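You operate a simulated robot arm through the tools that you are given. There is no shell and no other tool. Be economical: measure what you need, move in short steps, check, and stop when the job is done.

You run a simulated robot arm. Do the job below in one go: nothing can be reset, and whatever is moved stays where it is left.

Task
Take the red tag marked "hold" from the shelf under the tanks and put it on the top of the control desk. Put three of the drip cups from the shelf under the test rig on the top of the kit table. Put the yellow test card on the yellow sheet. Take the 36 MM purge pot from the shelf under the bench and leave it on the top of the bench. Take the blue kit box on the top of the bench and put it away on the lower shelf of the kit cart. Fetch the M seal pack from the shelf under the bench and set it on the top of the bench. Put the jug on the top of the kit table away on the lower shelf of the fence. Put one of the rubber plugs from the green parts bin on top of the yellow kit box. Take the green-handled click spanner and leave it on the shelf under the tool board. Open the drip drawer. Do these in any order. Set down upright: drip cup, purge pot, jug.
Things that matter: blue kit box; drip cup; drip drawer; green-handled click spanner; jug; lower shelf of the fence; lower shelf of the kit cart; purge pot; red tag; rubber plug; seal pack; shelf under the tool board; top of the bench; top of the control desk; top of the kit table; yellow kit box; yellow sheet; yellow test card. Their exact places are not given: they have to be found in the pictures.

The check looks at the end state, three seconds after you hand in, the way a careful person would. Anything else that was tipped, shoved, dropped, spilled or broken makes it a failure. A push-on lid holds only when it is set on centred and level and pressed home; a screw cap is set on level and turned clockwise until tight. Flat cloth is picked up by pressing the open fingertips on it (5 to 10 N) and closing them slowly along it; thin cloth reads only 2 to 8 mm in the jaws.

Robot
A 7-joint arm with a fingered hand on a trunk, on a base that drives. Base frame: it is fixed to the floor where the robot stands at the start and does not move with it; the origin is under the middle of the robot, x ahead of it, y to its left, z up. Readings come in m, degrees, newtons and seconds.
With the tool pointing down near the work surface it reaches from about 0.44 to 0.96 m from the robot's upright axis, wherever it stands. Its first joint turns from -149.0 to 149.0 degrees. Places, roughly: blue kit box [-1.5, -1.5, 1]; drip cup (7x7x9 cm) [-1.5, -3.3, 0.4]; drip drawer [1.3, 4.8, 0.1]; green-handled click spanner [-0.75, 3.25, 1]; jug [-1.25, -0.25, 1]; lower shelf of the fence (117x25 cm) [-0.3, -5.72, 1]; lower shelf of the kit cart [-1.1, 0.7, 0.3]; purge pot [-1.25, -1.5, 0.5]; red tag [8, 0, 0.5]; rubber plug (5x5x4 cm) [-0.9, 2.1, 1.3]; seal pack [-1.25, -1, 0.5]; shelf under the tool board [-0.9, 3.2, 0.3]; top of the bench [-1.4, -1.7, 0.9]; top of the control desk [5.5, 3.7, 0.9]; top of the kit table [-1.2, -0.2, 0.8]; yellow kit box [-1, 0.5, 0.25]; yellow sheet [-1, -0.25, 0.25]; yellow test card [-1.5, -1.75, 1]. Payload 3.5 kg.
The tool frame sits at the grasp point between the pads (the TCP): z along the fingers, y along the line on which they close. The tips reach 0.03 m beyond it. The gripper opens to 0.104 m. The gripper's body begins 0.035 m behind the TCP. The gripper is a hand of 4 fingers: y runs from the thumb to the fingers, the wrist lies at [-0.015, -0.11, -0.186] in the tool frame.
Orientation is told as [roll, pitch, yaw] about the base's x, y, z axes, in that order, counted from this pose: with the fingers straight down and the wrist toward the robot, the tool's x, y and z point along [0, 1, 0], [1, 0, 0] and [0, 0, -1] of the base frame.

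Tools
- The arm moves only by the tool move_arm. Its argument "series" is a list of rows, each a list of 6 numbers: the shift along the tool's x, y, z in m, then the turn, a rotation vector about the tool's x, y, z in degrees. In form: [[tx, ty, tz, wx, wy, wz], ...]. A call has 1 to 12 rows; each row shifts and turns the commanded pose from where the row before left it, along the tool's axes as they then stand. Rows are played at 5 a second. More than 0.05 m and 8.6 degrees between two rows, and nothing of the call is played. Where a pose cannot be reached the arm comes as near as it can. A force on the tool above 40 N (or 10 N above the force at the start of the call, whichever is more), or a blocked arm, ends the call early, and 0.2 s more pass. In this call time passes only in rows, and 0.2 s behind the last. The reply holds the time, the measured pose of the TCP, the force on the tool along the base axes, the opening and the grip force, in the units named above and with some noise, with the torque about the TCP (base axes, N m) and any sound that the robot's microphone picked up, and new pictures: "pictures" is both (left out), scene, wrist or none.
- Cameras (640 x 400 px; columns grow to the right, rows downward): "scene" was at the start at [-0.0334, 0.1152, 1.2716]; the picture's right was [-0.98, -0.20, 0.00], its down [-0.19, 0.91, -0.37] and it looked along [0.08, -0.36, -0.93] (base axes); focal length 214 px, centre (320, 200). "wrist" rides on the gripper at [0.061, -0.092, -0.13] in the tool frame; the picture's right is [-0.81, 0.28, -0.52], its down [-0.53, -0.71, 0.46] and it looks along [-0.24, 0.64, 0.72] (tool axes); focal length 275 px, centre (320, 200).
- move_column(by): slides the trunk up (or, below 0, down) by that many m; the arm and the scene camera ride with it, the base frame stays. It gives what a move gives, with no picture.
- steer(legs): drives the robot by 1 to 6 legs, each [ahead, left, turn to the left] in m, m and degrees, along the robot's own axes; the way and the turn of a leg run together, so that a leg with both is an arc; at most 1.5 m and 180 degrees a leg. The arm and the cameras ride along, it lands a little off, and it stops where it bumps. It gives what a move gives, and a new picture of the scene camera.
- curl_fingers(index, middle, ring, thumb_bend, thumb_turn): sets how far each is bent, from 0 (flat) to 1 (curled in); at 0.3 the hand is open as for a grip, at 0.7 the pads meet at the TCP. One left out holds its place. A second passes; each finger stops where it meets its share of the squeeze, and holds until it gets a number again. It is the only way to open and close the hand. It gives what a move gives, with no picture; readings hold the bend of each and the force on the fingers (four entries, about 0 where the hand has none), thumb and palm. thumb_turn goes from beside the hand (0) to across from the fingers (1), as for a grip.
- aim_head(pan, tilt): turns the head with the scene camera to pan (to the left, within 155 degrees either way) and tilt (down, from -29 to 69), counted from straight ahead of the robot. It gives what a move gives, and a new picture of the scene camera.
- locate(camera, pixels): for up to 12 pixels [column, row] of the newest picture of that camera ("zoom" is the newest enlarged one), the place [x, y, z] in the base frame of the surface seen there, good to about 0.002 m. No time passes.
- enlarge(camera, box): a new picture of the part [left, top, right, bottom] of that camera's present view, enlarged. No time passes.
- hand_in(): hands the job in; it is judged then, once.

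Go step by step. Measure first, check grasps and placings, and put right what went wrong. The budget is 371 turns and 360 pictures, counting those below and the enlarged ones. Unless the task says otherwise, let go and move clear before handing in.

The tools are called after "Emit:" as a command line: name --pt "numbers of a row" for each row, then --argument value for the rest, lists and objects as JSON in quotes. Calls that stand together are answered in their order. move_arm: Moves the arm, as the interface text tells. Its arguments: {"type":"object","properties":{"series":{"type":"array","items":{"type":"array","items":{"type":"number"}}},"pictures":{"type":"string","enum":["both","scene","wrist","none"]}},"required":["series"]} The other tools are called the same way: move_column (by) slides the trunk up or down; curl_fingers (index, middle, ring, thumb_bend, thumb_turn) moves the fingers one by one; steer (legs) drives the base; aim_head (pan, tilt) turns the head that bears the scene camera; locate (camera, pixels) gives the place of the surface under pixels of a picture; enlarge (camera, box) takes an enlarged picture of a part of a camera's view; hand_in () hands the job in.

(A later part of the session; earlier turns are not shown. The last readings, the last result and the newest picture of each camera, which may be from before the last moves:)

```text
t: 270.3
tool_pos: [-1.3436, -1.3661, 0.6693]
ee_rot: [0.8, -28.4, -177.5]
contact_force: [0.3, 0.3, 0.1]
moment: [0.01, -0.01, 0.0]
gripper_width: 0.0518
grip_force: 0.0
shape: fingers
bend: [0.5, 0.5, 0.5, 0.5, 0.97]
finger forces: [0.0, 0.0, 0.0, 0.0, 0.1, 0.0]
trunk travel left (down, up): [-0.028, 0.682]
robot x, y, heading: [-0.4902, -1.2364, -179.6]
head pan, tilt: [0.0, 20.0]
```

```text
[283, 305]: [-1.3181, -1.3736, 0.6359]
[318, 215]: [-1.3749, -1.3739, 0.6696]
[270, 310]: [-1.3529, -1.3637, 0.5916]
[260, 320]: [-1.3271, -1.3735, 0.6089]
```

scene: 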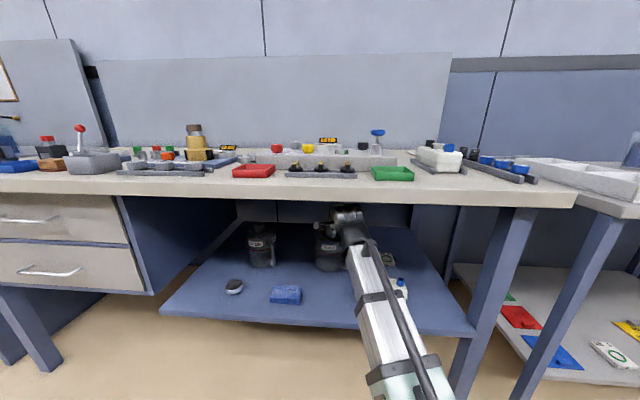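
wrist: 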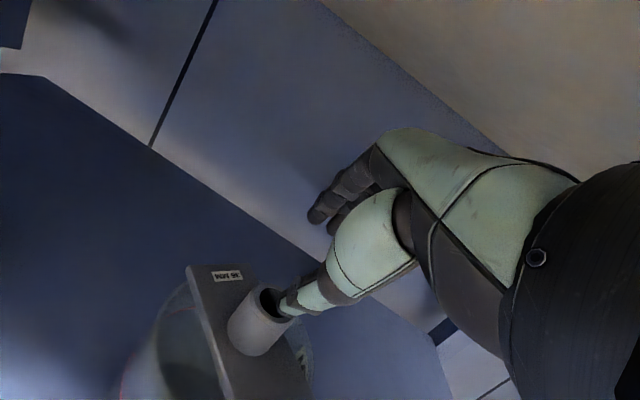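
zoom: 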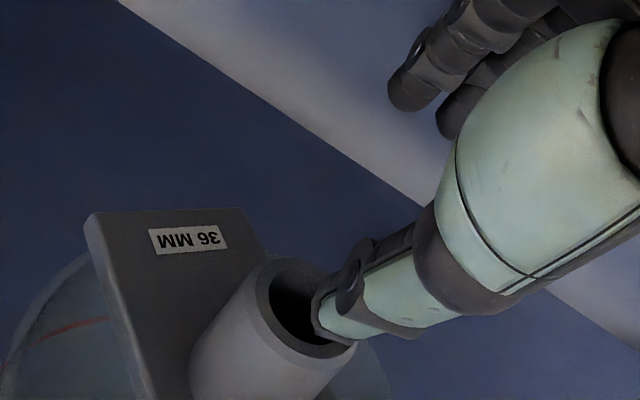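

Emit:
curl_fingers --index 0.47 --middle 0.47 --ring 0.47 --thumb_bend 0.46

Emit:
move_arm --pt "-0.005 -0.0035 -0.0019 0 0 0" --pt "0 -0.0095 0.0176 0 0 0" --pt "0 -0.0095 0.0176 0 0 0" --pictures "wrist"

Emit:
enlarge --camera "wrist" --box '[200, 180, 360, 340]'

```text
t: 271.3
tool_pos: [-1.3428, -1.366, 0.6689]
ee_rot: [0.9, -28.4, -177.4]
contact_force: [0.6, 0.4, 0.4]
moment: [0.01, -0.02, -0.02]
gripper_width: 0.0607
grip_force: 0.0
shape: fingers
bend: [0.47, 0.47, 0.47, 0.46, 0.97]
finger forces: [0.1, 0.1, 0.1, 0.0, 0.0, 0.0]
trunk travel left (down, up): [-0.028, 0.682]
robot x, y, heading: [-0.4927, -1.2359, -179.7]
head pan, tilt: [0.0, 20.0]
```

```text
t: 272.1
tool_pos: [-1.3372, -1.3607, 0.6303]
ee_rot: [0.8, -28.4, -177.5]
contact_force: [0.4, 0.0, 1.2]
moment: [0.03, 0.01, -0.03]
gripper_width: 0.0606
grip_force: 0.1
shape: fingers
bend: [0.47, 0.47, 0.47, 0.46, 0.97]
finger forces: [0.0, 0.0, 0.1, 0.0, 0.0, 0.0]
trunk travel left (down, up): [-0.028, 0.682]
robot x, y, heading: [-0.4991, -1.2387, -179.6]
head pan, tilt: [0.0, 20.0]
```

wrist: 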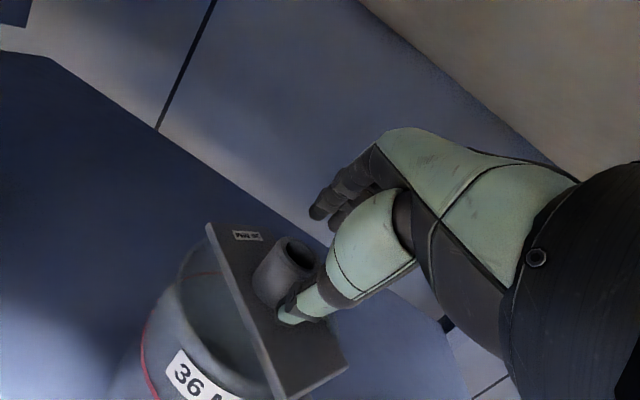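

```text
2.50 times, centred on (280, 260) of wrist
```

zoom: 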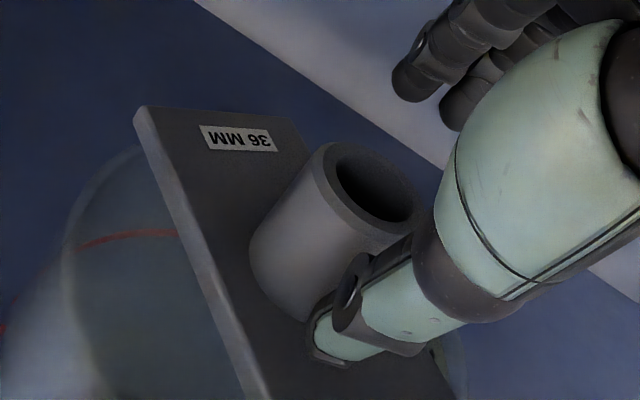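

Thumb is in front of the neck. Close on it.

Emit:
curl_fingers --index 0.6 --middle 0.6 --ring 0.6 --thumb_bend 0.6

Emit:
enlarge --camera "wrist" --box '[200, 180, 360, 340]'

```text
t: 273.1
tool_pos: [-1.3378, -1.361, 0.631]
ee_rot: [0.8, -28.4, -177.5]
contact_force: [-0.3, -0.4, -0.7]
moment: [0.0, 0.0, -0.02]
gripper_width: 0.0273
grip_force: 0.1
shape: fingers
bend: [0.6, 0.6, 0.6, 0.59, 0.97]
finger forces: [0.1, 0.0, 0.1, 0.1, 0.2, 0.0]
trunk travel left (down, up): [-0.028, 0.682]
robot x, y, heading: [-0.4935, -1.2414, -180.0]
head pan, tilt: [0.0, 20.0]
```

```text
2.50 times, centred on (280, 260) of wrist
```

zoom: 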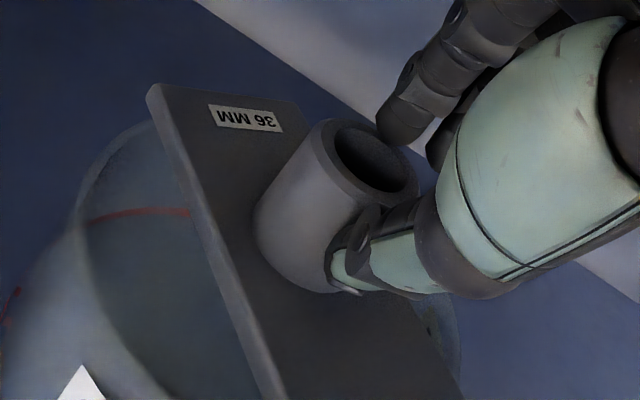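

The index is still above the rim. Reopen, reduce the tilt by ~10° (now there's headroom) and lower 1 cm.

Emit:
curl_fingers --index 0.45 --middle 0.45 --ring 0.45 --thumb_bend 0.46

Emit:
move_arm --pt "0 0 0 5 0 0" --pt "0 0 0 5 0 0" --pt "0.002 -0.004 0.01 0 0 0" --pictures "wrist"

Emit:
enlarge --camera "wrist" --box '[200, 180, 360, 340]'

Emit:
enlarge --camera "scene" --box '[280, 190, 400, 280]'

```text
t: 274.1
tool_pos: [-1.3377, -1.3613, 0.631]
ee_rot: [0.8, -28.3, -177.5]
contact_force: [0.4, -0.1, -0.2]
moment: [0.01, 0.05, -0.01]
gripper_width: 0.0636
grip_force: 0.0
shape: fingers
bend: [0.45, 0.45, 0.45, 0.46, 0.97]
finger forces: [0.1, 0.0, 0.0, 0.1, 0.0, 0.0]
trunk travel left (down, up): [-0.028, 0.682]
robot x, y, heading: [-0.4961, -1.2372, -179.8]
head pan, tilt: [0.0, 20.0]
```

```text
t: 274.9
tool_pos: [-1.3368, -1.3632, 0.6203]
ee_rot: [0.8, -18.4, -177.3]
contact_force: [1.4, -0.1, 6.8]
moment: [0.0, -0.28, 0.05]
gripper_width: 0.0631
grip_force: 3.1
shape: fingers
bend: [0.45, 0.45, 0.45, 0.46, 0.98]
finger forces: [0.0, 0.0, 0.0, 0.0, 7.0, 0.0]
trunk travel left (down, up): [-0.028, 0.682]
robot x, y, heading: [-0.4964, -1.2387, -179.9]
head pan, tilt: [0.0, 20.0]
```

wrist: 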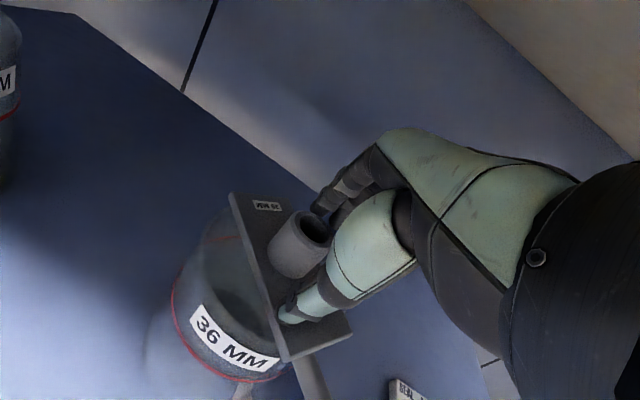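

```text
2.50 times, centred on (280, 260) of wrist
```

zoom: 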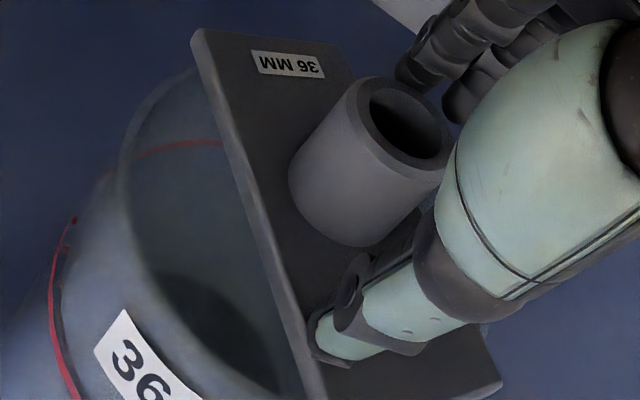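

```text
4.44 times, centred on (340, 235) of scene
```

zoom: 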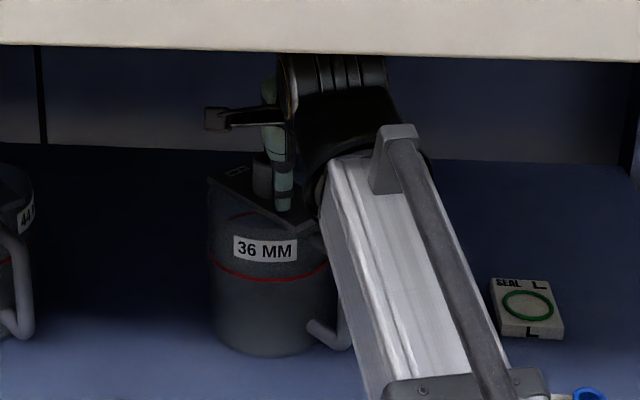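

Scene zoom shows the thumb ~12 mm right of the neck. Shift left and lift 4 mm off the plate, then close.

Emit:
move_arm --pt "0.012 0.001 -0.004 0 0 0" --pictures "none"

Emit:
curl_fingers --index 0.56 --middle 0.56 --ring 0.56 --thumb_bend 0.58

Emit:
enlarge --camera "wrist" --box '[200, 180, 360, 340]'

```text
t: 275.3
tool_pos: [-1.3369, -1.3748, 0.6207]
ee_rot: [0.7, -18.3, -177.2]
contact_force: [-0.5, 1.0, -0.2]
moment: [-0.01, 0.01, 0.03]
gripper_width: 0.0638
grip_force: 0.0
shape: fingers
bend: [0.45, 0.45, 0.45, 0.46, 0.98]
finger forces: [0.0, 0.0, 0.0, 0.1, 0.0, 0.0]
trunk travel left (down, up): [-0.028, 0.682]
robot x, y, heading: [-0.4976, -1.2367, -179.8]
head pan, tilt: [0.0, 20.0]
```

```text
t: 276.3
tool_pos: [-1.3356, -1.3744, 0.6214]
ee_rot: [0.8, -18.4, -177.4]
contact_force: [0.7, -0.5, -0.6]
moment: [0.03, 0.01, -0.01]
gripper_width: 0.0362
grip_force: 0.2
shape: fingers
bend: [0.56, 0.55, 0.56, 0.57, 0.98]
finger forces: [0.5, 0.3, 0.0, 0.1, 0.1, 0.0]
trunk travel left (down, up): [-0.028, 0.682]
robot x, y, heading: [-0.497, -1.2381, -179.4]
head pan, tilt: [0.0, 20.0]
```

```text
2.50 times, centred on (280, 260) of wrist
```

zoom: 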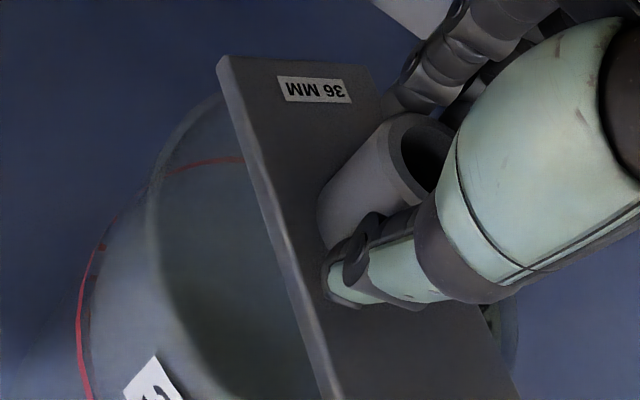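

Now the neck lies between thumb and fingers at 36 mm. Tighten firmly and lift slightly.

Emit:
curl_fingers --index 0.66 --middle 0.66 --ring 0.6 --thumb_bend 0.85

Emit:
move_arm --pt "0 0.003 -0.0095 0 0 0" --pt "0 0.003 -0.0095 0 0 0" --pictures "both"

```text
t: 277.3
tool_pos: [-1.3373, -1.3743, 0.6221]
ee_rot: [0.7, -18.5, -177.4]
contact_force: [0.0, 0.6, 1.7]
moment: [0.05, 0.0, 0.01]
gripper_width: 0.0267
grip_force: 17.9
shape: fingers
bend: [0.55, 0.59, 0.6, 0.69, 0.93]
finger forces: [9.7, 7.3, 0.0, 0.0, 17.6, 0.0]
trunk travel left (down, up): [-0.028, 0.682]
robot x, y, heading: [-0.4949, -1.2378, -179.6]
head pan, tilt: [0.0, 20.0]
```

```text
t: 277.9
tool_pos: [-1.3379, -1.3724, 0.6415]
ee_rot: [0.8, -18.3, -177.3]
contact_force: [-0.2, -0.8, -2.7]
moment: [0.0, -0.01, 0.0]
gripper_width: 0.0259
grip_force: 17.3
shape: fingers
bend: [0.55, 0.59, 0.6, 0.7, 0.93]
finger forces: [9.1, 8.1, 0.0, 0.0, 17.2, 0.1]
trunk travel left (down, up): [-0.028, 0.682]
robot x, y, heading: [-0.4933, -1.2356, -179.7]
head pan, tilt: [0.0, 20.0]
```

scene: 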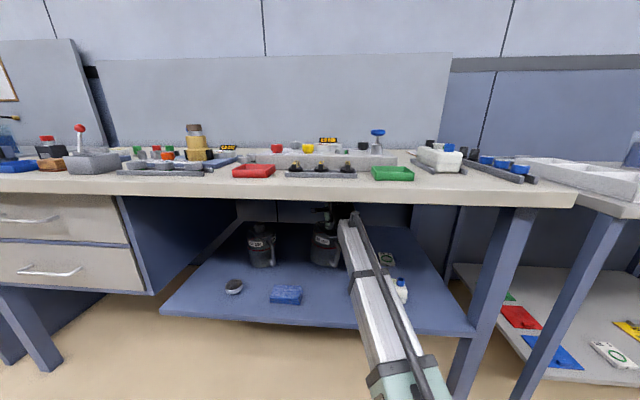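
wrist: 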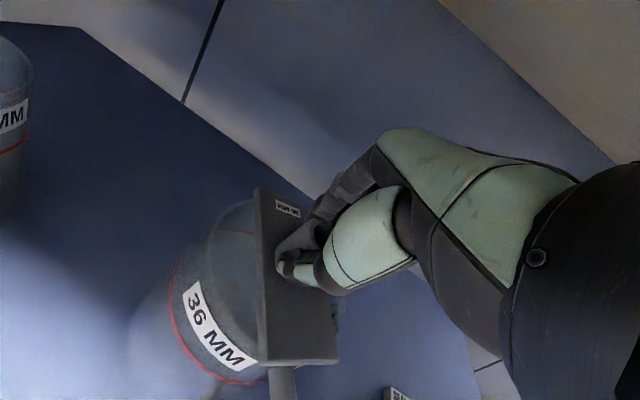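

Pot lifted. Check the cloth and the white block positions before backing straight out.

Emit:
locate --camera "scene" --pixels '[[301, 295], [285, 287], [300, 303], [404, 290], [396, 283], [325, 262], [312, 250], [338, 262], [345, 205], [340, 200]]'

```text
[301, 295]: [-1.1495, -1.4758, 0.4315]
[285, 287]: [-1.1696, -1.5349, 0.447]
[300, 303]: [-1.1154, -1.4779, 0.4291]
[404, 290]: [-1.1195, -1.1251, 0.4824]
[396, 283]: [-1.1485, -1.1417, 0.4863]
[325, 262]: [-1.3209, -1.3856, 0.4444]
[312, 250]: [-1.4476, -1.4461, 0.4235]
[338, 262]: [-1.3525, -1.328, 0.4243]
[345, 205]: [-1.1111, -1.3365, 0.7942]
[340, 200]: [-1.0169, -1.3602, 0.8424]
```

Clear corridor (y -1.476 to -1.24). Back straight out.

Emit:
steer --legs '[[-0.5, 0, 0]]'

Emit:
move_column --by 0.4

Emit:
move_column --by 0.25

Emit:
aim_head --pan 0 --tilt 45

```text
t: 280.8
tool_pos: [-0.8414, -1.3784, 0.6416]
ee_rot: [0.7, -18.3, -176.7]
contact_force: [-0.2, -0.2, -2.2]
moment: [-0.01, -0.02, 0.0]
gripper_width: 0.0259
grip_force: 17.2
shape: fingers
bend: [0.55, 0.59, 0.6, 0.7, 0.93]
finger forces: [9.2, 8.2, 0.0, 0.0, 17.3, 0.0]
trunk travel left (down, up): [-0.028, 0.682]
robot x, y, heading: [-0.0063, -1.2318, -179.0]
head pan, tilt: [0.0, 20.0]
```

scene: 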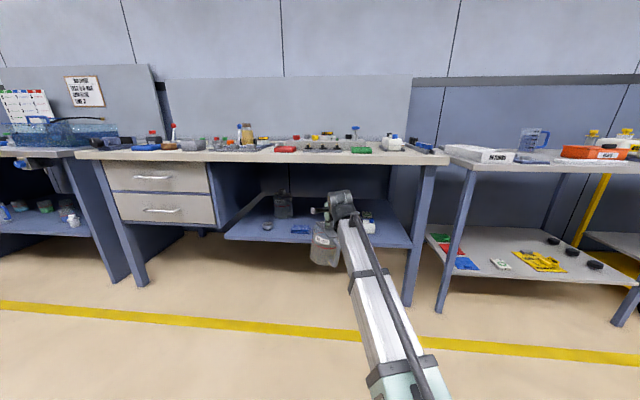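

```text
t: 284.6
tool_pos: [-0.8413, -1.3772, 1.0415]
ee_rot: [0.7, -18.4, -176.7]
contact_force: [-0.2, -0.2, -2.6]
moment: [0.05, -0.02, -0.01]
gripper_width: 0.026
grip_force: 17.0
shape: fingers
bend: [0.55, 0.59, 0.6, 0.7, 0.93]
finger forces: [9.2, 8.1, 0.0, 0.0, 17.3, 0.0]
trunk travel left (down, up): [-0.428, 0.282]
robot x, y, heading: [-0.0018, -1.2338, -179.4]
head pan, tilt: [0.0, 20.0]
```

```text
t: 287.2
tool_pos: [-0.8428, -1.3759, 1.2916]
ee_rot: [0.7, -18.4, -176.8]
contact_force: [-0.4, 0.7, -2.7]
moment: [0.03, 0.03, 0.01]
gripper_width: 0.0257
grip_force: 17.6
shape: fingers
bend: [0.55, 0.59, 0.6, 0.7, 0.93]
finger forces: [9.3, 8.4, 0.0, 0.1, 17.4, 0.1]
trunk travel left (down, up): [-0.678, 0.032]
robot x, y, heading: [-0.0016, -1.2319, -179.1]
head pan, tilt: [0.0, 20.0]
```

```text
t: 288.1
tool_pos: [-0.8414, -1.376, 1.2918]
ee_rot: [0.7, -18.4, -176.7]
contact_force: [0.3, -0.6, -3.6]
moment: [0.02, 0.0, -0.02]
gripper_width: 0.0256
grip_force: 17.4
shape: fingers
bend: [0.55, 0.59, 0.6, 0.7, 0.93]
finger forces: [9.2, 8.3, 0.1, 0.0, 17.5, 0.1]
trunk travel left (down, up): [-0.678, 0.032]
robot x, y, heading: [-0.0044, -1.2313, -179.1]
head pan, tilt: [0.0, 45.0]
```

scene: 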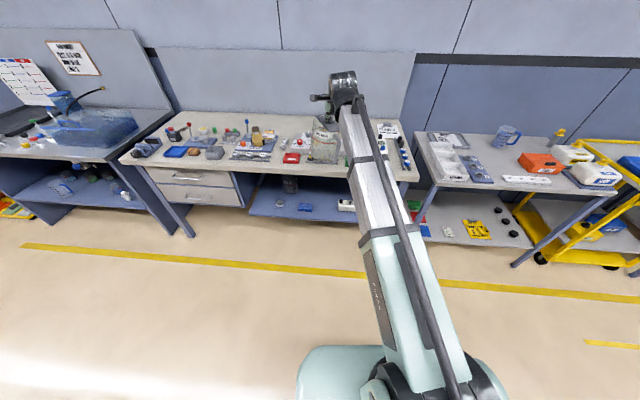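

Pot is over 0.2 m above the bench. Drive to place it at the vacated kit-box spot (-1.53,-1.39).

Emit:
steer --legs '[[0.58, 0.0, -0.8]]'

Emit:
move_arm --pt "0.005 0.035 0.012 0 0 0" --pt "0.005 0.035 0.012 0 0 0" --pt "0.005 0.03 0.01 0 0 0" --pictures "both"

Emit:
enlarge --camera "scene" --box '[220, 80, 460, 230]'

```text
t: 291.4
tool_pos: [-1.4236, -1.3594, 1.2905]
ee_rot: [0.6, -18.3, -178.0]
contact_force: [-0.3, 0.4, -2.8]
moment: [0.03, 0.0, 0.01]
gripper_width: 0.0257
grip_force: 17.5
shape: fingers
bend: [0.55, 0.59, 0.6, 0.7, 0.93]
finger forces: [9.3, 8.3, 0.0, 0.1, 17.4, 0.1]
trunk travel left (down, up): [-0.678, 0.032]
robot x, y, heading: [-0.5808, -1.2319, 179.6]
head pan, tilt: [0.0, 45.0]
```

scene: 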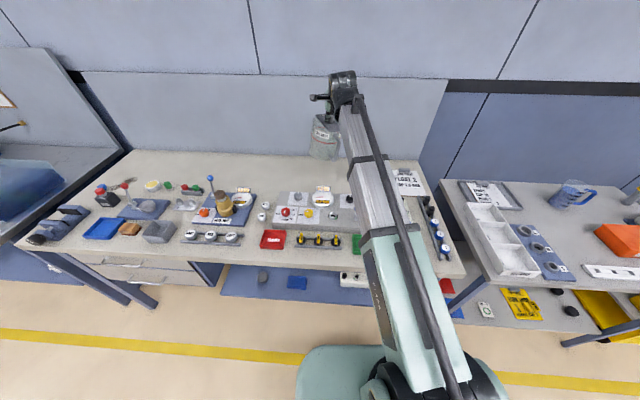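

```text
t: 292.2
tool_pos: [-1.5298, -1.3769, 1.2903]
ee_rot: [0.8, -18.3, -178.0]
contact_force: [-0.9, 0.1, -2.5]
moment: [0.03, -0.01, -0.02]
gripper_width: 0.0257
grip_force: 18.2
shape: fingers
bend: [0.55, 0.59, 0.6, 0.71, 0.93]
finger forces: [9.5, 9.1, 0.0, 0.1, 17.7, 0.0]
trunk travel left (down, up): [-0.678, 0.032]
robot x, y, heading: [-0.58, -1.2331, 179.7]
head pan, tilt: [0.0, 45.0]
```

scene: 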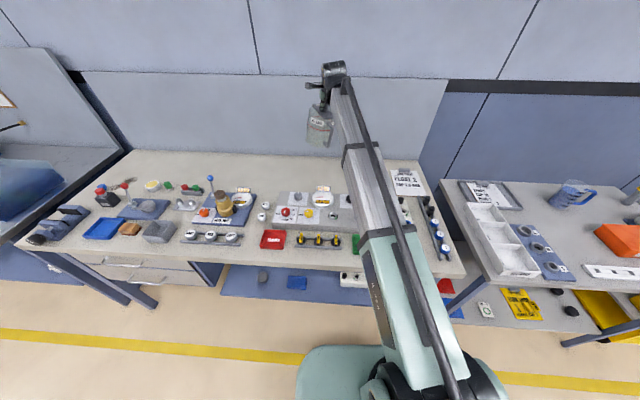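
wrist: 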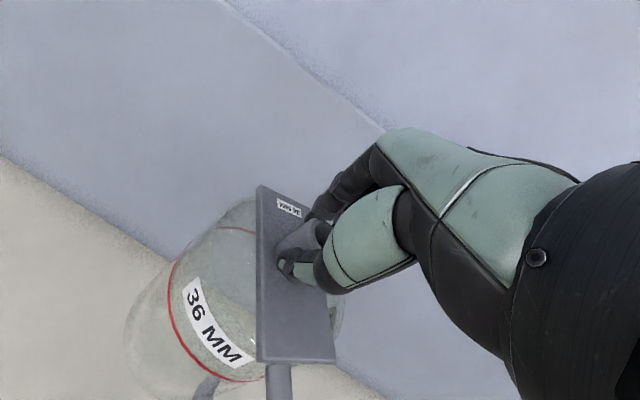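

```text
2.67 times, centred on (340, 155) of scene
```

zoom: 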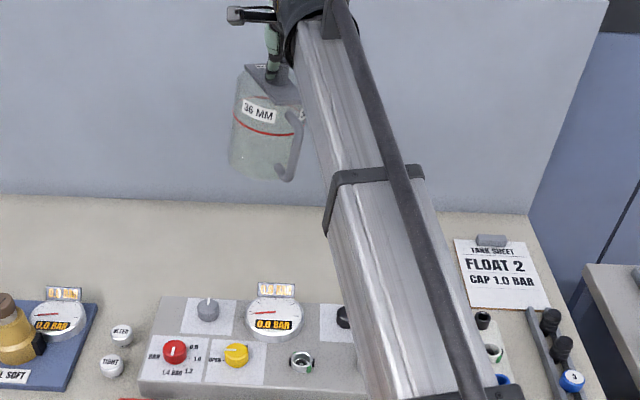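

Emit:
locate --camera "zoom" --pixels '[[240, 80], [230, 165], [258, 100], [250, 160], [302, 130], [270, 172], [265, 60], [272, 70], [290, 100]]'

Emit:
locate --camera "wrist" --pixels '[[262, 190], [262, 355], [330, 355], [300, 280], [310, 320], [150, 300], [210, 320]]'

```text
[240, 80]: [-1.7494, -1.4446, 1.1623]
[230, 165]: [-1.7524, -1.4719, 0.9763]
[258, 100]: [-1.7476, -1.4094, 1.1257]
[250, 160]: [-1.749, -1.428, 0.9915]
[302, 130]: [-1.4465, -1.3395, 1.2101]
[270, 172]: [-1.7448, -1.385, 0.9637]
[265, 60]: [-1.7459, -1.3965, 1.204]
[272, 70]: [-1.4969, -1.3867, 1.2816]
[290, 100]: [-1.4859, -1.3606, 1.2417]
```

```text
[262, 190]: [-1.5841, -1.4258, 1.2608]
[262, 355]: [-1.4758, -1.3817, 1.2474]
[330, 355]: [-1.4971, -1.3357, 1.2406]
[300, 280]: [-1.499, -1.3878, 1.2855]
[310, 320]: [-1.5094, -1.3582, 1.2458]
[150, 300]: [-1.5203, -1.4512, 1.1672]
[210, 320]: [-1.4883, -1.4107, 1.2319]
```

The pot's plate is rolled ~10° (right side lower). Rotate the hand to level it.

Emit:
move_arm --pt "0 0 0 1.5 -4.7 -1.5" --pt "0 0 0 1.5 -4.7 -1.5" --pt "0 -0.031 0.047 0 0 0" --pt "0 0.015 0.035 0 0 0" --pictures "wrist"

```text
refused: row 3 steps farther than a row can; nothing moved
```

Emit:
move_arm --pt "0 0 0 1.5 -4.7 -1.5" --pt "0 0 0 1.5 -4.7 -1.5" --pt "0 -0.0126 0.038 0 0 0" --pt "0 -0.0126 0.038 0 0 0" --pt "0 -0.0126 0.038 0 0 0" --pictures "wrist"

Emit:
locate --camera "wrist" --pixels '[[262, 195], [262, 350], [325, 350], [310, 320], [150, 300], [210, 320], [200, 100]]'

```text
t: 293.4
tool_pos: [-1.5237, -1.3575, 1.1737]
ee_rot: [-9.5, -15.0, -175.3]
contact_force: [0.8, 0.1, -2.3]
moment: [-0.04, -0.01, 0.03]
gripper_width: 0.0251
grip_force: 17.6
shape: fingers
bend: [0.54, 0.59, 0.6, 0.71, 0.93]
finger forces: [9.4, 9.2, 0.0, 0.1, 17.6, 0.1]
trunk travel left (down, up): [-0.678, 0.032]
robot x, y, heading: [-0.5752, -1.2356, 179.6]
head pan, tilt: [0.0, 45.0]
```

wrist: 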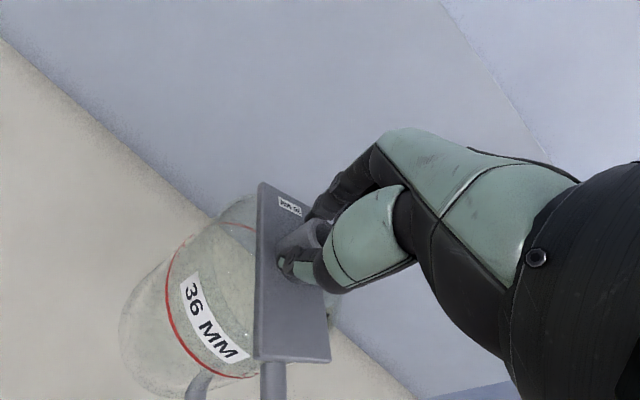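

```text
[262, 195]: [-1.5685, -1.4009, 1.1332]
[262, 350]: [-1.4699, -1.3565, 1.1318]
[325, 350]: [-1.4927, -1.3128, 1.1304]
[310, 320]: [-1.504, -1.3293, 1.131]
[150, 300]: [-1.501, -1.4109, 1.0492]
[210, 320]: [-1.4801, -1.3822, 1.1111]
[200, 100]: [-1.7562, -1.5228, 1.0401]
```

Plate now level (±1.5 mm). Pot bottom ≈0.978; lower ~9.3 cm vertically.

Emit:
move_arm --pt "0.0054 -0.0079 0.0295 0 0 0" --pt "0.0054 -0.0079 0.0295 0 0 0" --pt "0.0054 -0.0079 0.0295 0 0 0" --pictures "both"

Emit:
locate --camera "wrist" --pixels '[[262, 195], [262, 350], [325, 350], [310, 320]]'

Emit:
enlarge --camera "scene" --box '[260, 100, 420, 220]'

```text
t: 294.2
tool_pos: [-1.5232, -1.3602, 1.0821]
ee_rot: [-9.5, -15.1, -175.2]
contact_force: [0.1, 0.9, -3.3]
moment: [0.01, -0.01, 0.05]
gripper_width: 0.0253
grip_force: 18.3
shape: fingers
bend: [0.54, 0.59, 0.6, 0.71, 0.93]
finger forces: [9.5, 9.3, 0.0, 0.0, 17.8, 0.1]
trunk travel left (down, up): [-0.678, 0.032]
robot x, y, heading: [-0.5803, -1.2335, 179.3]
head pan, tilt: [0.0, 45.0]
```

scene: 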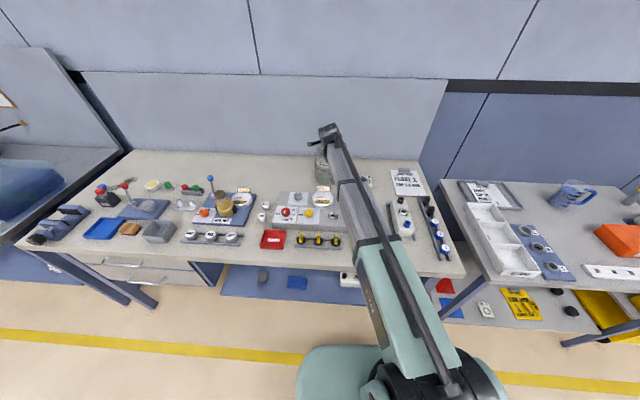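
wrist: 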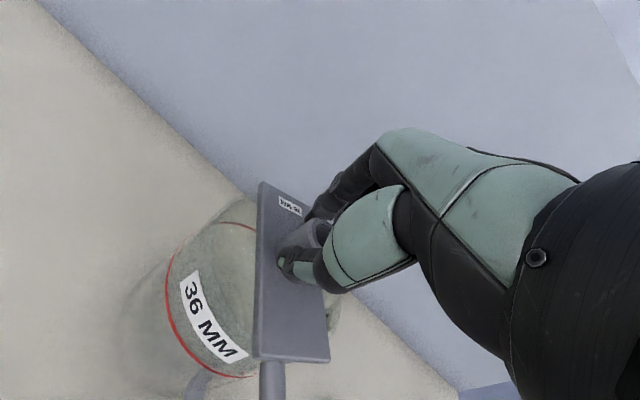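

```text
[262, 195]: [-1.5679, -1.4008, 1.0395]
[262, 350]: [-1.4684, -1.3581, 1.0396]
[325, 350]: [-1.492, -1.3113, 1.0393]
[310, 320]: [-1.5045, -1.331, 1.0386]
```

```text
3.33 times, centred on (340, 160) of scene
```

zoom: 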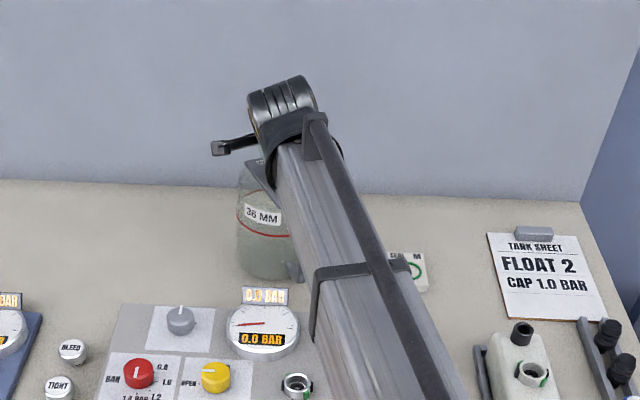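

Emit:
move_arm --pt "0.001 -0.0013 0.005 0 0 0" --pictures "none"

Emit:
move_arm --pt "0.0005 -0.0007 0.0025 0 0 0" --pictures "none"

Emit:
move_arm --pt "0.0005 -0.0007 0.0025 0 0 0" --pictures "none"

```text
t: 294.6
tool_pos: [-1.5235, -1.3607, 1.0758]
ee_rot: [-9.5, -15.0, -175.3]
contact_force: [-1.3, -0.3, -3.2]
moment: [-0.01, -0.02, -0.01]
gripper_width: 0.025
grip_force: 17.9
shape: fingers
bend: [0.54, 0.59, 0.6, 0.71, 0.93]
finger forces: [9.5, 9.4, 0.0, 0.0, 18.0, 0.0]
trunk travel left (down, up): [-0.678, 0.032]
robot x, y, heading: [-0.5821, -1.2361, 179.6]
head pan, tilt: [0.0, 45.0]
```

```text
t: 295.0
tool_pos: [-1.5241, -1.3607, 1.0737]
ee_rot: [-9.5, -15.3, -175.2]
contact_force: [0.6, -1.9, 3.6]
moment: [0.0, 0.11, 0.04]
gripper_width: 0.025
grip_force: 19.2
shape: fingers
bend: [0.54, 0.59, 0.6, 0.72, 0.93]
finger forces: [10.1, 9.3, 0.1, 0.0, 18.6, 0.1]
trunk travel left (down, up): [-0.678, 0.032]
robot x, y, heading: [-0.5779, -1.2326, 179.2]
head pan, tilt: [0.0, 45.0]
```

```text
t: 295.4
tool_pos: [-1.5233, -1.3616, 1.0727]
ee_rot: [-9.6, -15.2, -175.1]
contact_force: [-0.3, -2.5, 8.4]
moment: [-0.01, 0.27, 0.08]
gripper_width: 0.0243
grip_force: 20.1
shape: fingers
bend: [0.53, 0.58, 0.6, 0.73, 0.93]
finger forces: [10.2, 9.6, 0.0, 0.1, 18.9, 0.1]
trunk travel left (down, up): [-0.678, 0.032]
robot x, y, heading: [-0.5804, -1.2307, 179.5]
head pan, tilt: [0.0, 45.0]
```

Pot is on the bench (8 N). Release and rise along the tool axis.

Emit:
curl_fingers --index 0.45 --middle 0.45 --ring 0.45 --thumb_bend 0.5

Emit:
move_arm --pt "-0.0036 0.0052 -0.019 0 0 0" --pt "-0.0054 0.0079 -0.0295 0 0 0" --pt "-0.0054 0.0079 -0.0295 0 0 0" --pt "-0.0054 0.0079 -0.0295 0 0 0" --pictures "both"

```text
t: 296.4
tool_pos: [-1.5245, -1.3601, 1.0716]
ee_rot: [-9.5, -15.1, -175.2]
contact_force: [-2.0, -1.7, 12.4]
moment: [-0.07, -0.14, -0.06]
gripper_width: 0.0496
grip_force: 5.7
shape: fingers
bend: [0.45, 0.45, 0.45, 0.56, 0.98]
finger forces: [0.1, 0.0, 0.0, 0.0, 11.4, 0.1]
trunk travel left (down, up): [-0.678, 0.032]
robot x, y, heading: [-0.5795, -1.2363, 179.4]
head pan, tilt: [0.0, 45.0]
```

```text
t: 297.4
tool_pos: [-1.5207, -1.3564, 1.1814]
ee_rot: [-9.5, -15.2, -175.2]
contact_force: [-0.3, -0.6, -0.1]
moment: [-0.03, 0.03, 0.0]
gripper_width: 0.0583
grip_force: 0.0
shape: fingers
bend: [0.45, 0.45, 0.45, 0.5, 0.98]
finger forces: [0.0, 0.0, 0.1, 0.0, 0.0, 0.0]
trunk travel left (down, up): [-0.678, 0.032]
robot x, y, heading: [-0.5851, -1.2355, 179.6]
head pan, tilt: [0.0, 45.0]
```

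scene: 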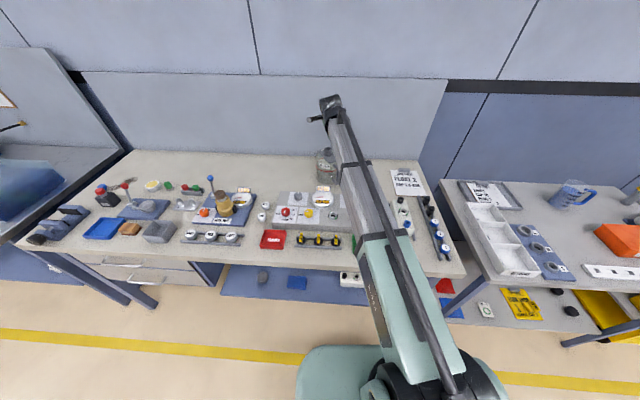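
wrist: 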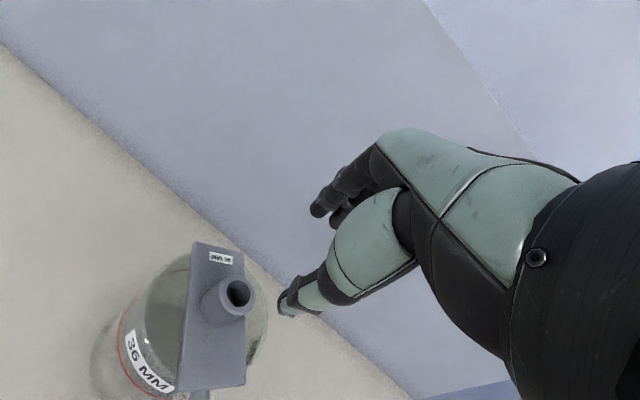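

Pot stands upright. Next the jug: restore the hand orientation, back off and look at it.

Emit:
move_arm --pt "0 0 0 -1.5 4.7 1.5" --pt "0 0 0 -1.5 4.7 1.5" --pt "0 -0.03 -0.01 6 0 0" --pt "0 -0.03 -0.01 6 0 0" --pt "0 -0.03 0 6 0 0" --pictures "none"

Emit:
steer --legs '[[-0.4, 0, 0], [0.0, -1.0, 0]]'

Emit:
enlarge --camera "scene" --box '[240, 100, 480, 250]'

```text
t: 298.6
tool_pos: [-1.4294, -1.3552, 1.1826]
ee_rot: [0.6, -0.5, -177.8]
contact_force: [-0.2, 0.5, -0.1]
moment: [0.02, 0.0, 0.01]
gripper_width: 0.0584
grip_force: 0.0
shape: fingers
bend: [0.45, 0.45, 0.45, 0.5, 0.98]
finger forces: [0.1, 0.0, 0.0, 0.1, 0.0, 0.0]
trunk travel left (down, up): [-0.678, 0.032]
robot x, y, heading: [-0.5801, -1.237, 179.5]
head pan, tilt: [0.0, 45.0]
```

```text
t: 305.6
tool_pos: [-1.023, -0.4068, 1.1824]
ee_rot: [0.8, -0.4, -177.9]
contact_force: [-0.2, 0.0, 0.4]
moment: [0.02, -0.01, -0.01]
gripper_width: 0.058
grip_force: 0.1
shape: fingers
bend: [0.45, 0.45, 0.45, 0.5, 0.98]
finger forces: [0.0, 0.0, 0.0, 0.1, 0.0, 0.0]
trunk travel left (down, up): [-0.678, 0.032]
robot x, y, heading: [-0.1757, -0.2857, 179.1]
head pan, tilt: [0.0, 45.0]
```

scene: 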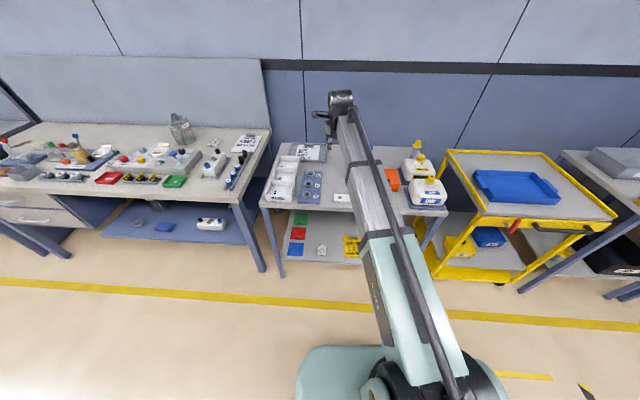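

```text
2.67 times, centred on (360, 175) of scene
```

zoom: 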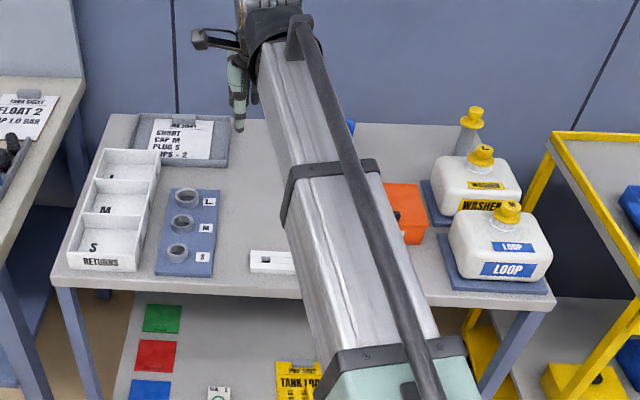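

Emit:
steer --legs '[[0.2, -0.1, 0.5]]'

Emit:
move_arm --pt "0 0 0 0 0 0" --pictures "wrist"

```text
t: 307.3
tool_pos: [-1.2228, -0.3124, 1.182]
ee_rot: [0.7, -0.3, -177.5]
contact_force: [-0.9, -0.3, -0.3]
moment: [0.0, -0.01, -0.01]
gripper_width: 0.0581
grip_force: 0.0
shape: fingers
bend: [0.45, 0.45, 0.45, 0.5, 0.98]
finger forces: [0.0, 0.1, 0.0, 0.0, 0.1, 0.0]
trunk travel left (down, up): [-0.678, 0.032]
robot x, y, heading: [-0.373, -0.1855, 179.7]
head pan, tilt: [0.0, 45.0]
```

scene: 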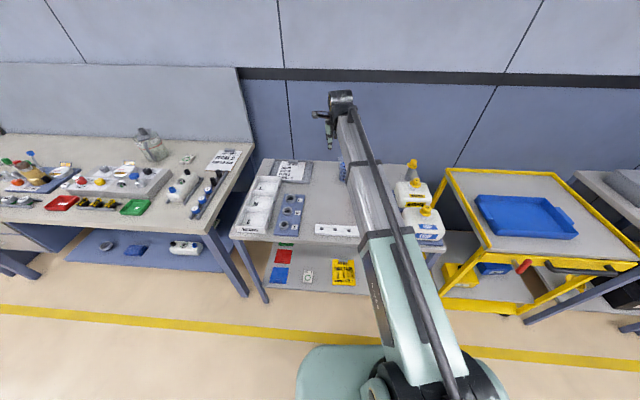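

```text
t: 307.7
tool_pos: [-1.2218, -0.3121, 1.1822]
ee_rot: [0.7, -0.4, -177.4]
contact_force: [0.0, -0.6, 0.6]
moment: [-0.01, 0.01, -0.02]
gripper_width: 0.0583
grip_force: 0.1
shape: fingers
bend: [0.45, 0.45, 0.45, 0.5, 0.98]
finger forces: [0.0, 0.1, 0.0, 0.1, 0.1, 0.0]
trunk travel left (down, up): [-0.678, 0.032]
robot x, y, heading: [-0.3733, -0.1876, 180.0]
head pan, tilt: [0.0, 45.0]
```

wrist: 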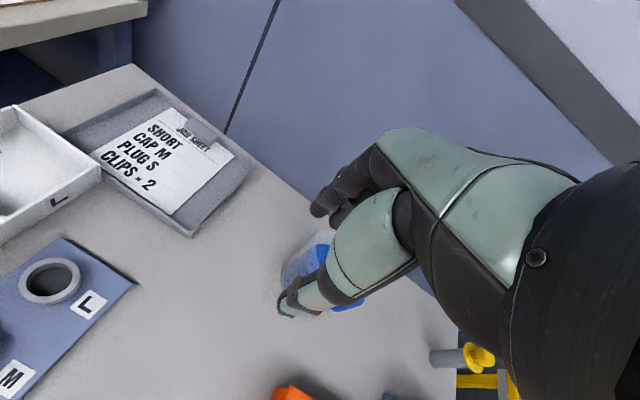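

Emit:
steer --legs '[[0.0, -0.28, 0]]'

Emit:
move_arm --pt "0 0 0 0 0 0" --pictures "wrist"

Emit:
enlarge --camera "scene" --box '[220, 120, 380, 220]'

```text
t: 309.7
tool_pos: [-1.2223, -0.0237, 1.1818]
ee_rot: [0.8, -0.4, -178.0]
contact_force: [0.2, -0.2, 0.6]
moment: [-0.01, -0.02, -0.01]
gripper_width: 0.0581
grip_force: 0.1
shape: fingers
bend: [0.45, 0.45, 0.45, 0.5, 0.98]
finger forces: [0.1, 0.1, 0.1, 0.0, 0.1, 0.0]
trunk travel left (down, up): [-0.678, 0.032]
robot x, y, heading: [-0.3705, 0.0953, 179.3]
head pan, tilt: [0.0, 45.0]
```

scene: 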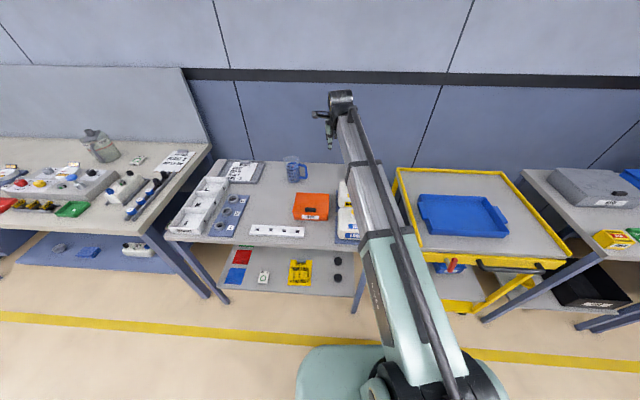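

```text
t: 310.1
tool_pos: [-1.2219, -0.0229, 1.1825]
ee_rot: [0.8, -0.4, -178.1]
contact_force: [-0.7, -0.4, 0.0]
moment: [-0.03, 0.03, -0.01]
gripper_width: 0.0585
grip_force: 0.1
shape: fingers
bend: [0.45, 0.45, 0.45, 0.5, 0.98]
finger forces: [0.0, 0.0, 0.0, 0.0, 0.0, 0.0]
trunk travel left (down, up): [-0.678, 0.032]
robot x, y, heading: [-0.3716, 0.0984, 179.4]
head pan, tilt: [0.0, 45.0]
```

wrist: 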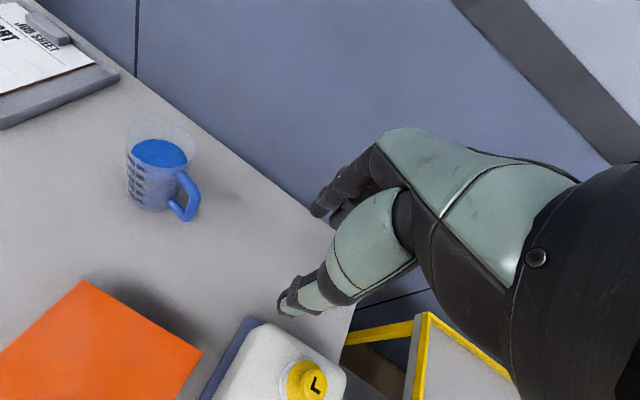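

```text
4.00 times, centred on (300, 170) of scene
```

zoom: 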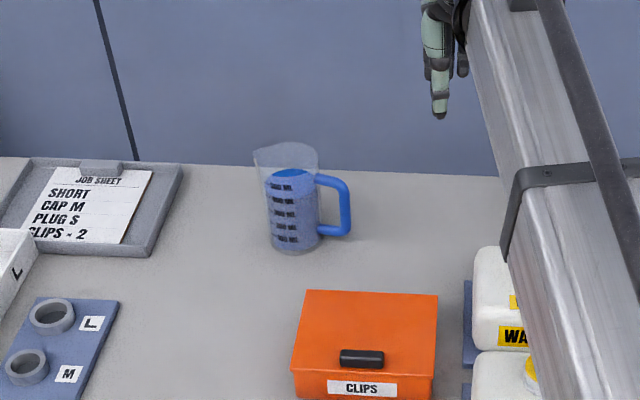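

The jug contains liquid, so it must stay level. Measure it.

Emit:
enlarge --camera "wrist" --box '[100, 100, 220, 240]'

Emit:
locate --camera "wrist" --pixels '[[160, 152], [190, 190], [180, 215], [180, 178], [135, 205], [150, 210], [140, 170], [128, 150], [160, 120], [195, 150]]'

Emit:
locate --camera "scene" --pixels '[[306, 170], [304, 178], [302, 165], [293, 164], [293, 178], [288, 182], [297, 182], [284, 158], [300, 156]]'

```text
2.86 times, centred on (160, 170) of wrist
```

zoom: 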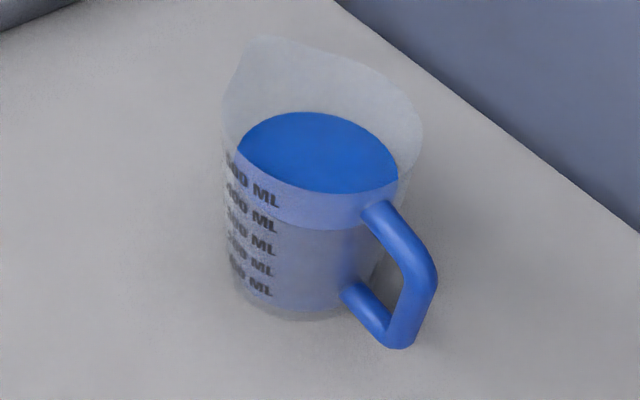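

```text
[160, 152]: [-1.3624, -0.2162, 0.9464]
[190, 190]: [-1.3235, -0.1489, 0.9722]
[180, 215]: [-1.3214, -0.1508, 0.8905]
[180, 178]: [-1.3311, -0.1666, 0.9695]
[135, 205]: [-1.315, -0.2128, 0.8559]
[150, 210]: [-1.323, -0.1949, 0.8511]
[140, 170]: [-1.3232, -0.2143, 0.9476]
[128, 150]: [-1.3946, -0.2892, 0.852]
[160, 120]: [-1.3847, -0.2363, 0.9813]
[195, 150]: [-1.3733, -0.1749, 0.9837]
```

```text
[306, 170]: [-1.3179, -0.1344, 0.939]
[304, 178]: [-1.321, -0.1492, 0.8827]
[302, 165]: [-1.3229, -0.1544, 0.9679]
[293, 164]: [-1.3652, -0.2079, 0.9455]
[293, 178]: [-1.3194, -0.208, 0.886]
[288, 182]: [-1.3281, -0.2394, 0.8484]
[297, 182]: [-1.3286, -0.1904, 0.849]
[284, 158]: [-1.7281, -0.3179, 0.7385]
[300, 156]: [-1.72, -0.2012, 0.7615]
```

Jug: centre ≈(-1.357,-0.205), body ~7.6 cm, rim top ≈0.985, liquid at 0.946, handle on +y side. Grip body across x from above. Position above it.

Emit:
curl_fingers --index 0.22 --middle 0.22 --ring 0.22 --thumb_bend 0.22

Emit:
steer --legs '[[0.06, 0.18, 0.5]]'

Emit:
move_arm --pt "0 0.035 0 0 0 0" --pt "0 0.035 0 0 0 0" --pt "0 0 0.04 0 0 0" --pt "0 0 0.04 0 0 0" --pictures "wrist"

```text
t: 311.1
tool_pos: [-1.2216, -0.0247, 1.1812]
ee_rot: [0.7, -0.4, -178.0]
contact_force: [-0.1, 0.5, -0.1]
moment: [0.0, -0.01, -0.02]
gripper_width: 0.1209
grip_force: 0.1
shape: fingers
bend: [0.22, 0.22, 0.22, 0.22, 0.98]
finger forces: [0.1, 0.0, 0.0, 0.0, 0.1, 0.1]
trunk travel left (down, up): [-0.678, 0.032]
robot x, y, heading: [-0.371, 0.0996, 179.5]
head pan, tilt: [0.0, 45.0]
```

```text
t: 312.6
tool_pos: [-1.2802, -0.2161, 1.1819]
ee_rot: [0.7, -0.3, -177.2]
contact_force: [-0.2, -0.3, 0.1]
moment: [0.01, 0.04, 0.02]
gripper_width: 0.1209
grip_force: 0.1
shape: fingers
bend: [0.22, 0.22, 0.22, 0.22, 0.98]
finger forces: [0.0, 0.0, 0.0, 0.1, 0.0, 0.1]
trunk travel left (down, up): [-0.678, 0.032]
robot x, y, heading: [-0.4318, -0.0863, -179.8]
head pan, tilt: [0.0, 45.0]
```

scene: 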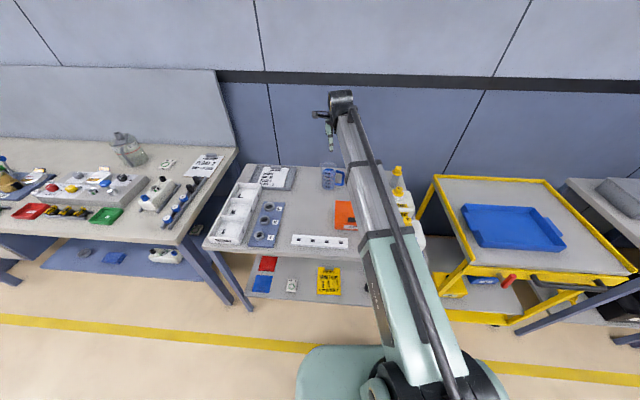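

```text
t: 313.6
tool_pos: [-1.3519, -0.2168, 1.1021]
ee_rot: [0.8, -0.5, -177.2]
contact_force: [-0.1, 0.4, -0.1]
moment: [0.05, -0.05, -0.01]
gripper_width: 0.1209
grip_force: 0.0
shape: fingers
bend: [0.22, 0.22, 0.22, 0.22, 0.98]
finger forces: [0.1, 0.0, 0.0, 0.0, 0.1, 0.0]
trunk travel left (down, up): [-0.678, 0.032]
robot x, y, heading: [-0.4316, -0.0837, -179.9]
head pan, tilt: [0.0, 45.0]
```

wrist: 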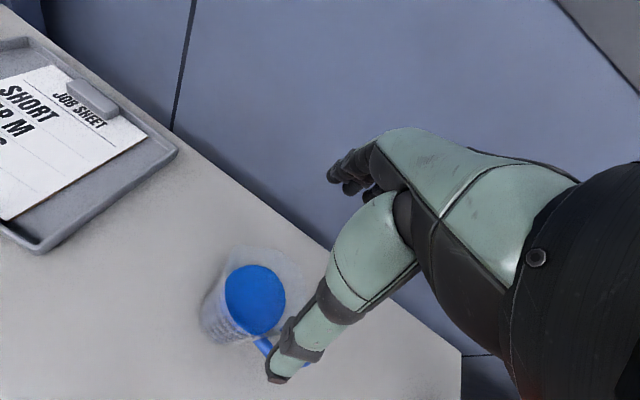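

Emit:
locate --camera "wrist" --pixels '[[255, 300], [232, 285], [282, 315], [255, 267], [255, 333], [272, 250], [300, 280], [205, 320], [225, 345], [262, 345], [280, 375]]'

Emit:
enlarge --camera "wrist" --box '[180, 220, 340, 380]'

```text
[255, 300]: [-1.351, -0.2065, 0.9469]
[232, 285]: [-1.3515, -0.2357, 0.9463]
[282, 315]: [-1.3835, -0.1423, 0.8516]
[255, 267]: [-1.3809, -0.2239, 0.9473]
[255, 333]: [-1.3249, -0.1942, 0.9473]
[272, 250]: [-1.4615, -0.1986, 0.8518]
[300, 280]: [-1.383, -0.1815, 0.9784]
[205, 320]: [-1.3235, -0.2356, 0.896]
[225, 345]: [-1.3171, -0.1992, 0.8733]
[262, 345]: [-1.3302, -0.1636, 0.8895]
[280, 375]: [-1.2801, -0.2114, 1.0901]
```

```text
2.50 times, centred on (260, 300) of wrist
```

zoom: 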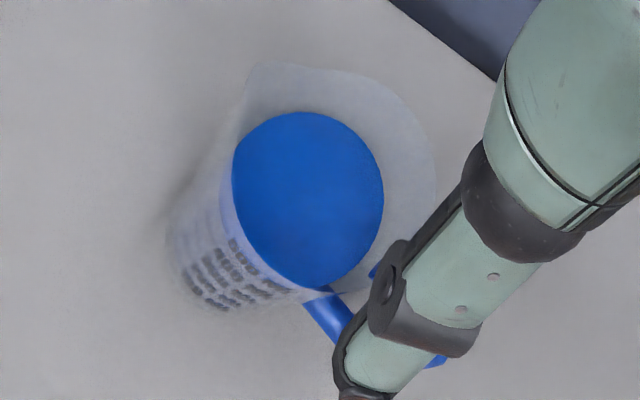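

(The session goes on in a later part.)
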